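You operate a simulated robot arm through the tools that you are given. There is no shell and no other tool. Be economical: measure what you need, move in short steps, check, and stop when the job is done.

Carry out the task below with a simulated robot arm. There is one attempt and no reset: what you move stays moved.

Task
Press the water tap two times.

The check looks at the end state, three seconds after you hand in, the way a careful person would. Anything else that was tipped, shoved, dropped, spilled or broken makes it a failure.

Robot
A 7-joint arm with a two-finger parallel gripper, fixed in place. Base frame: the origin is at the foot of the arm, x ahead of it, y to its left, z up. Lengths are in m, angles in rad, forces in N, time in s.
Its first joint turns from -1.152 to 1.152 rad. Payload 1.57 kg.
The TCP is the grasp point between the finger pads, 0.03 m short of the fingertips. In the tool frame z runs along the fingers and y along their closing line. Largest opening 0.11 m; finger width 0.024, thickness 0.012; the body of the gripper, 0.048 by 0.112 m, starts 0.078 m behind the TCP.
Orientation is told as [roll, pitch, yaw] about the base's x, y, z axes, in that order, counted from this pose: with the fingers straight down and closing along the base's y, the tool's x points along the base's -x, its y along +y and its z along -z.

Tools
- The arm moves only by the tool arm_command. Its argument "motion" is a list of rows, each a list of 6 numbers: the shift along the base's x, y, z in units of 25 mm (1.0 is 25 mm), then the turn, a rotation vector about the base's x, y, z in units of 5 degrees (1.0 is 5 degrees). In form: [[x, y, z, ax, ay, az], ...]. A call has 1 to 10 rows; each row shifts and turns the commanded pose from where the row before left it. "grip" is the gripper command, from -1 (shut) to 1 (fully open), values between in proportion, set as the call begins (left out, the last holds). A call with a number of a shift or a turn outside -1 to 1 is refused whole. A row lasts 0.2 s, in which the tool goes at most 0.05 m and 0.15 rad; a call with a longer step from one row to the next is refused whole, and so is a gripper value outside its range. Where a pose cannot be reached the arm comes as near as it can. A force on the tool above 40 N (or 10 N above the force at the start of the call, whichever is more), or a blocked arm, ends the call early, and 0.2 s more pass. The fingers move at their own pace (about 0.108 m/s each) and stop on an object; they squeeze with about 43 N. The grip force told is the motor's: it shows also when the fingers shut on nothing. Time passes only in rows, and 0.2 s behind the last, so rows that do not move let the fingers close. It gives the time, the measured TCP pose, the force on the tool (base axes), the opening and the grip force at its end, in the units of the frame above (readings bear some noise).
- Cameras (640 x 400 px; columns grow to the right, rows downward): "scene" is fixed at [0.1715, -0.3874, 1.4251]; the picture's right is [0.75, -0.66, 0.00], its down [-0.30, -0.34, -0.89] and it looks along [0.59, 0.66, -0.46] (base axes); focal length 273 px, centre (320, 200). "wrist" rides on the gripper at [-0.036, 0, -0.08] in the tool frame; the picture's right is [0.00, -1.00, 0.00], its down [0.97, 0.00, -0.24] and it looks along [0.24, 0.00, 0.97] (tool axes); focal length 218 px, centre (320, 200).
- get_image(camera): a new picture of that camera. It takes no simulated time.
- locate(camera, pixels): for up to 12 pixels [column, row] of the newest picture of that camera ("zoom" is the newest enlarged one), the place [x, y, z] in the base frame of the surface seen there, good to about 0.002 m, but the place of the scene camera against the robot may be out by one fixed shift of up to 0.018 m in any direction. It takes no simulated time.
- zoom(camera, box): a new picture of the part [left, top, right, bottom] of that camera's present view, enlarged. It takes no simulated time.
- sign_off(): hands the job in; it is judged then, once.

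Go step by step. Measure first, check grasps and placings, and put right what went wrong. The budget is 60 turns and 26 pictures, counting those below and the enlarged ones. Unless the task says otherwise, let go and move clear before handing in, and close with one line.

The tools are called as name(argument=value, ...) on one line, values as JSON. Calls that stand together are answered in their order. arm_command: Moves the arm, as the interface text tells. Its arguments: {"type":"object","properties":{"motion":{"type":"array","items":{"type":"array","items":{"type":"number"}}},"grip":{"type":"number"}},"required":["motion"]} The other tools are called the same way: get_image (camera) takes a picture; locate (camera, pixels) gives the place of the surface under pixels of a picture; zoom (camera, box) takes an enlarged picture of a part of a camera's view; sign_off () hands the job in.

At the start:

```text
t: 0.0
position: [0.3551, -0.0589, 1.3088]
ee_rot: [-0.001, 0.002, 0.0]
wrist_force: [0.0, 0.3, 0.3]
gripper_width: 0.1099
finger_force: 0.0
```

scene: 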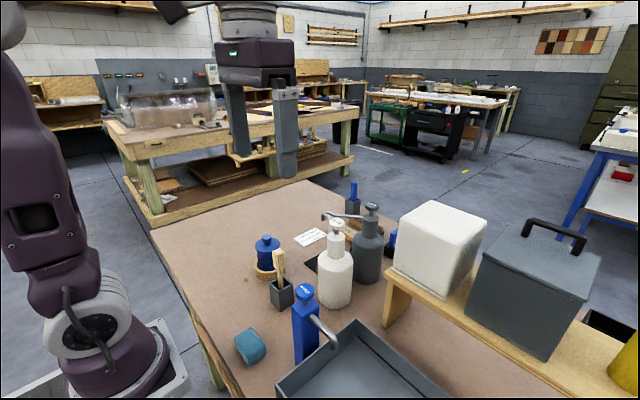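
wrist: 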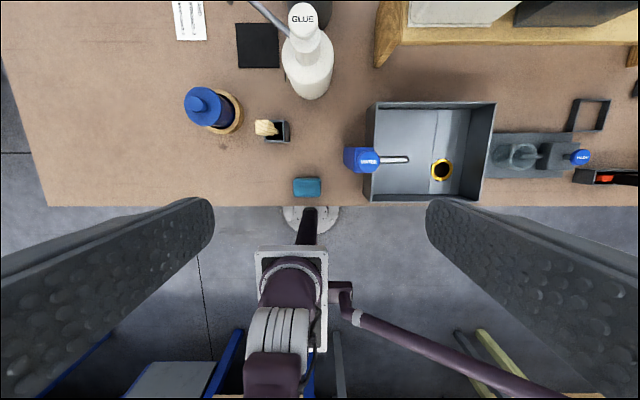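

The wrist picture shows a blue spout post by the sink at (362,160), a blue button at (580,157), and a glue pump at (303,25). I'll enlarge these to read the labels.

zoom(camera="wrist", box=[330, 90, 630, 220])

zoom(camera="scene", box=[220, 180, 440, 400])

locate(camera="wrist", pixels=[[368, 160], [355, 160], [378, 160], [400, 159], [580, 157], [368, 152], [368, 168], [303, 20], [380, 190]])

```text
2.13 times, centred on (480, 155) of wrist
```

zoom: 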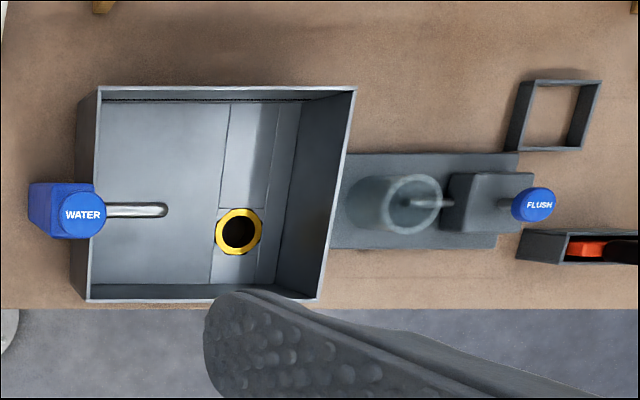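

```text
1.82 times, centred on (330, 290) of scene
```

zoom: 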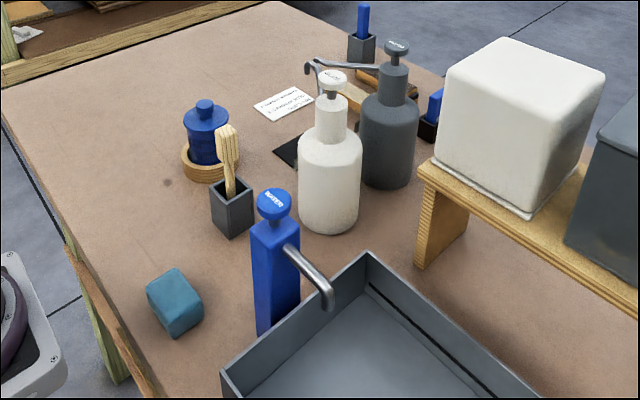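

```text
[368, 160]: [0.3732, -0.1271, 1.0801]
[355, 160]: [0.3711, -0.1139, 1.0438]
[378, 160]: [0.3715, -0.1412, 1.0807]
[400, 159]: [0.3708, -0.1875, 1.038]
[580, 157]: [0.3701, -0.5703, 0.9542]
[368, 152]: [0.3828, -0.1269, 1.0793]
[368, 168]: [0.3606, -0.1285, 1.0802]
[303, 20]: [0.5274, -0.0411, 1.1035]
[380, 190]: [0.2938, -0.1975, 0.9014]
```

The post by the sink is labelled WATER, with its cap at about (0.371, -0.13, 1.080). That doesn't fit a work surface at 1.079, so I'll check the table heights with both cameras.

locate(camera="wrist", pixels=[[340, 100], [200, 160], [306, 187], [368, 110], [360, 160], [364, 160], [265, 128], [430, 130]])

get_image(camera="scene")

locate(camera="scene", pixels=[[304, 291], [304, 284], [304, 297], [297, 290], [312, 291], [200, 270], [304, 310], [330, 340], [320, 320]])

```text
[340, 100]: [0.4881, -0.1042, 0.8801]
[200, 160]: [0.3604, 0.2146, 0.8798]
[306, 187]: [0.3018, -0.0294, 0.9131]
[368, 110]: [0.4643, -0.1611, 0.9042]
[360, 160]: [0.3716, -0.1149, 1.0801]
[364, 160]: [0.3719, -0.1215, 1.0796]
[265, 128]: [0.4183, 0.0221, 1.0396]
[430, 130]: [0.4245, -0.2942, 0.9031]
```

```text
21 pictures are left
```

scene: 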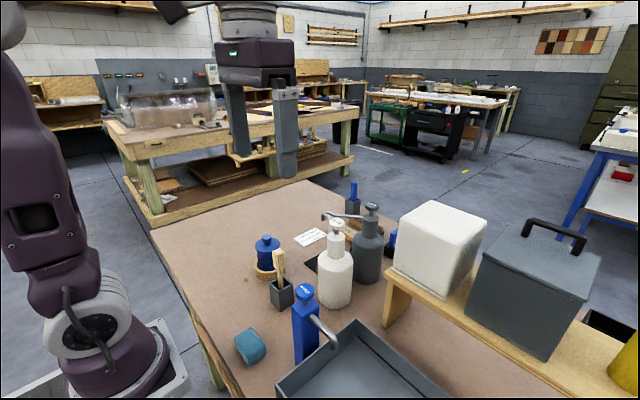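

```text
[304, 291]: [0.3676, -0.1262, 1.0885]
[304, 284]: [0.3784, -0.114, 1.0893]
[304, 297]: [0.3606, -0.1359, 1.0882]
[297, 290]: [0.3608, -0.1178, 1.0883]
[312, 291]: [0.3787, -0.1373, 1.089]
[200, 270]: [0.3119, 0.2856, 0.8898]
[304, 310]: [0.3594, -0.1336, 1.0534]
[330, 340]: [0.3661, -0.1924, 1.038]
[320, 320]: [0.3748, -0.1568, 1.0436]
```

The wrist camera puts the table at 0.880, the cap top at 1.080 and its centre at about (0.371, -0.1285). The scene camera agrees apart from its shift. I'll shut the fingers, move over the cap and come down to TCP z of about 1.16, which puts the tips 5 cm above the cap.

arm_command(grip=-1, motion=[[0.2, -0.9, 0, 0, 0, 0], [0.2, -0.9, 0, 0, 0, 0], [0.24, -0.98, 0, 0, 0, 0], [0, 0, -1, 0, 0, 0], [0, 0, -1, 0, 0, 0], [0, 0, -1, 0, 0, 0], [0, 0, -1, 0, 0, 0], [0, 0, -1, 0, 0, 0], [0, 0, -0.95, 0, 0, 0], [0, 0, 0, 0, 0, 0]])

get_image(camera="wrist")

zoom(camera="scene", box=[220, 180, 440, 400])

```text
t: 2.2
position: [0.372, -0.1267, 1.1612]
ee_rot: [0.0, 0.0, 0.001]
wrist_force: [-0.2, 0.5, -0.1]
gripper_width: 0.0
finger_force: 21.3
```

```text
20 pictures are left
```

wrist: 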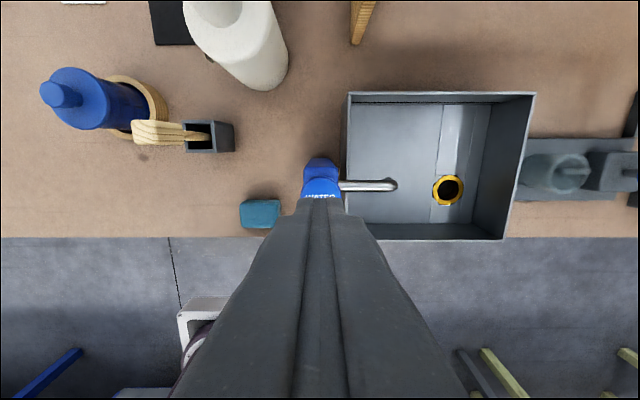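

```text
1.82 times, centred on (330, 290) of scene
```

zoom: 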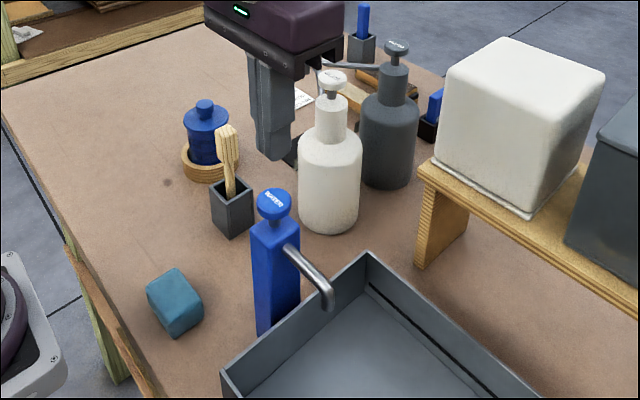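

The cap sits centred under the fingers: column 321 in the wrist view, and straight below the tips at zoom (275,200). I'll lower to about 4 mm above it, then creep down.

arm_command(motion=[[0, 0, -0.9, 0, 0, 0], [0, 0, -0.9, 0, 0, 0], [0, 0, 0, 0, 0, 0]])

zoom(camera="scene", box=[250, 240, 380, 370])

```text
t: 3.0
position: [0.3733, -0.1291, 1.1172]
ee_rot: [0.0, 0.0, 0.0]
wrist_force: [0.0, 0.2, -0.8]
gripper_width: 0.0
finger_force: 21.5
```

```text
3.08 times, centred on (315, 305) of scene
```

zoom: 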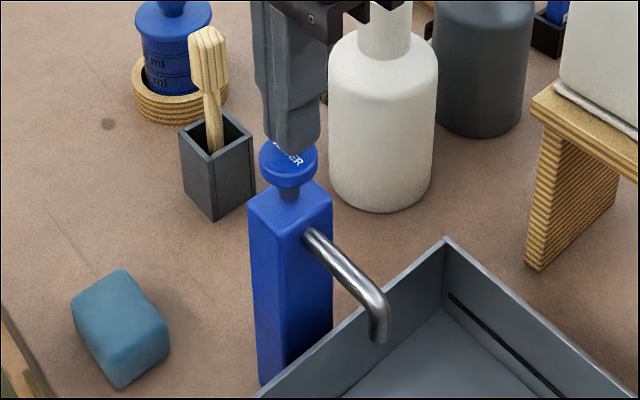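

The tips are just above the cap and centred on it, with the cap on a short stem. I'll creep down and watch the force.

arm_command(motion=[[0, 0, -0.12, 0, 0, 0], [0, 0, -0.12, 0, 0, 0], [0, 0, -0.12, 0, 0, 0], [0, 0, 0, 0, 0, 0]])

```text
t: 4.0
position: [0.3715, -0.1288, 1.1059]
ee_rot: [-0.002, 0.001, -0.001]
wrist_force: [-0.5, 0.3, 1.7]
gripper_width: 0.0002
finger_force: 21.5
```

Force is 1.7 N with the tips about 4 mm into the cap, so it's a soft spring in contact. I'll keep pressing in small steps.

arm_command(motion=[[0, 0, -0.12, 0, 0, 0], [0, 0, -0.12, 0, 0, 0], [0, 0, 0, 0, 0, 0]])

zoom(camera="scene", box=[250, 240, 380, 370])

```text
t: 4.8
position: [0.3722, -0.1289, 1.1002]
ee_rot: [-0.001, 0.0, -0.001]
wrist_force: [0.1, 0.4, 3.4]
gripper_width: 0.0001
finger_force: 21.6
```

```text
3.08 times, centred on (315, 305) of scene
```

zoom: 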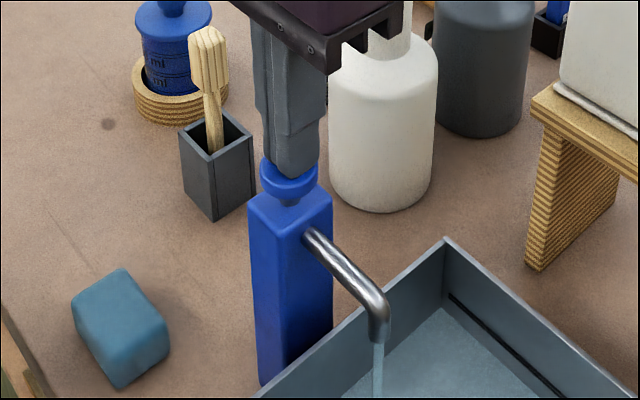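

Water is running from the spout at (378,370), so the press has registered. I'll go 2 mm deeper to make it definite, then lift fully clear.

arm_command(motion=[[0, 0, -0.08, 0, 0, 0], [0, 0, 0, 0, 0, 0], [0, 0, 0.5, 0, 0, 0], [0, 0, 0.5, 0, 0, 0], [0, 0, 0.3, 0, 0, 0], [0, 0, 0, 0, 0, 0], [0, 0, 0, 0, 0, 0], [0, 0, 0, 0, 0, 0]])

zoom(camera="scene", box=[250, 240, 380, 370])

```text
t: 6.6
position: [0.3713, -0.1281, 1.1314]
ee_rot: [0.002, -0.001, 0.0]
wrist_force: [0.5, 0.1, 0.1]
gripper_width: 0.0
finger_force: 21.5
```

```text
3.08 times, centred on (315, 305) of scene
```

zoom: 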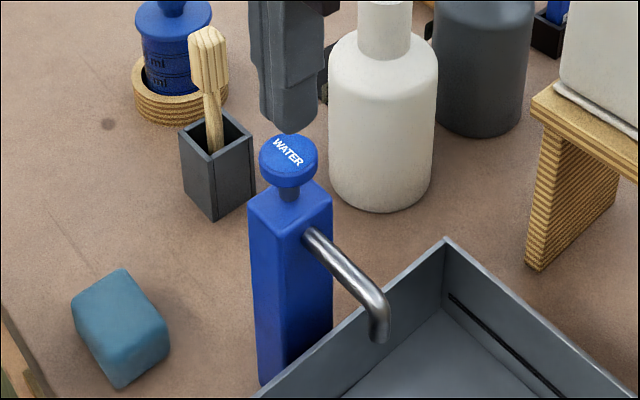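

The cap sprang back up and the water stopped, so that's one press. I'll make the second one to the same depth and pause there to check.

arm_command(motion=[[0, 0, -0.5, 0, 0, 0], [0, 0, -0.3, 0, 0, 0], [0, 0, -0.15, 0, 0, 0], [0, 0, -0.15, 0, 0, 0], [0, 0, -0.12, 0, 0, 0], [0, 0, -0.08, 0, 0, 0], [0, 0, 0, 0, 0, 0]])

zoom(camera="scene", box=[250, 240, 380, 370])

```text
t: 8.2
position: [0.3722, -0.1287, 1.0998]
ee_rot: [0.0, 0.0, 0.0]
wrist_force: [-3.2, 1.8, 7.9]
gripper_width: 0.0
finger_force: 21.3
```

```text
3.08 times, centred on (315, 305) of scene
```

zoom: 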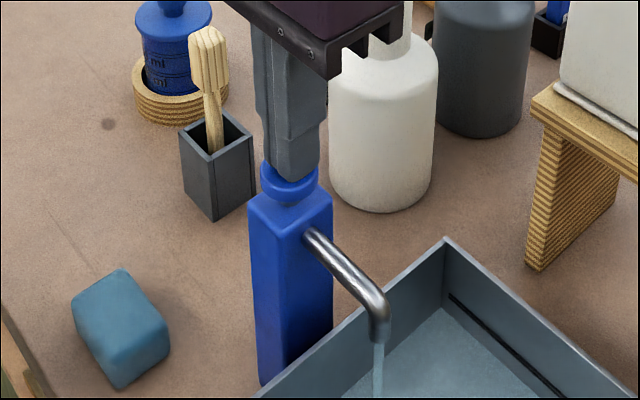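

Water is running again at (378,370), so the second press has registered. I'll lift straight up and clear.

arm_command(motion=[[0, 0, 0.5, 0, 0, 0], [0, 0, 0.8, 0, 0, 0], [0, 0, 1, 0, 0, 0], [0, 0, 1, 0, 0, 0], [0, 0, 1, 0, 0, 0], [0, 0, 1, 0, 0, 0], [0, 0, 0, 0, 0, 0], [0, 0, 0, 0, 0, 0]])

get_image(camera="scene")

```text
t: 10.0
position: [0.3728, -0.1279, 1.2317]
ee_rot: [0.0, -0.001, 0.0]
wrist_force: [-0.3, 0.9, 0.0]
gripper_width: 0.0
finger_force: 21.3
```

```text
14 pictures are left
```

scene: 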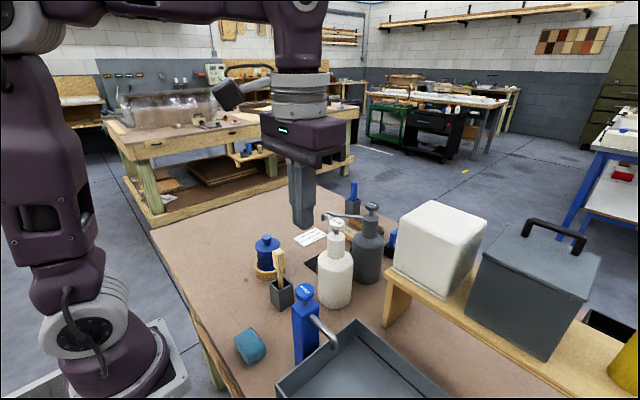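

The cap at (304,291) is back up, the water has stopped, nothing else has moved and the arm is clear. I'm handing in.

sign_off()

```text
The job is handed in.
```

I pressed the water tap twice: water ran into the sink each time, the cap sprang back up after each press, and nothing else was moved.
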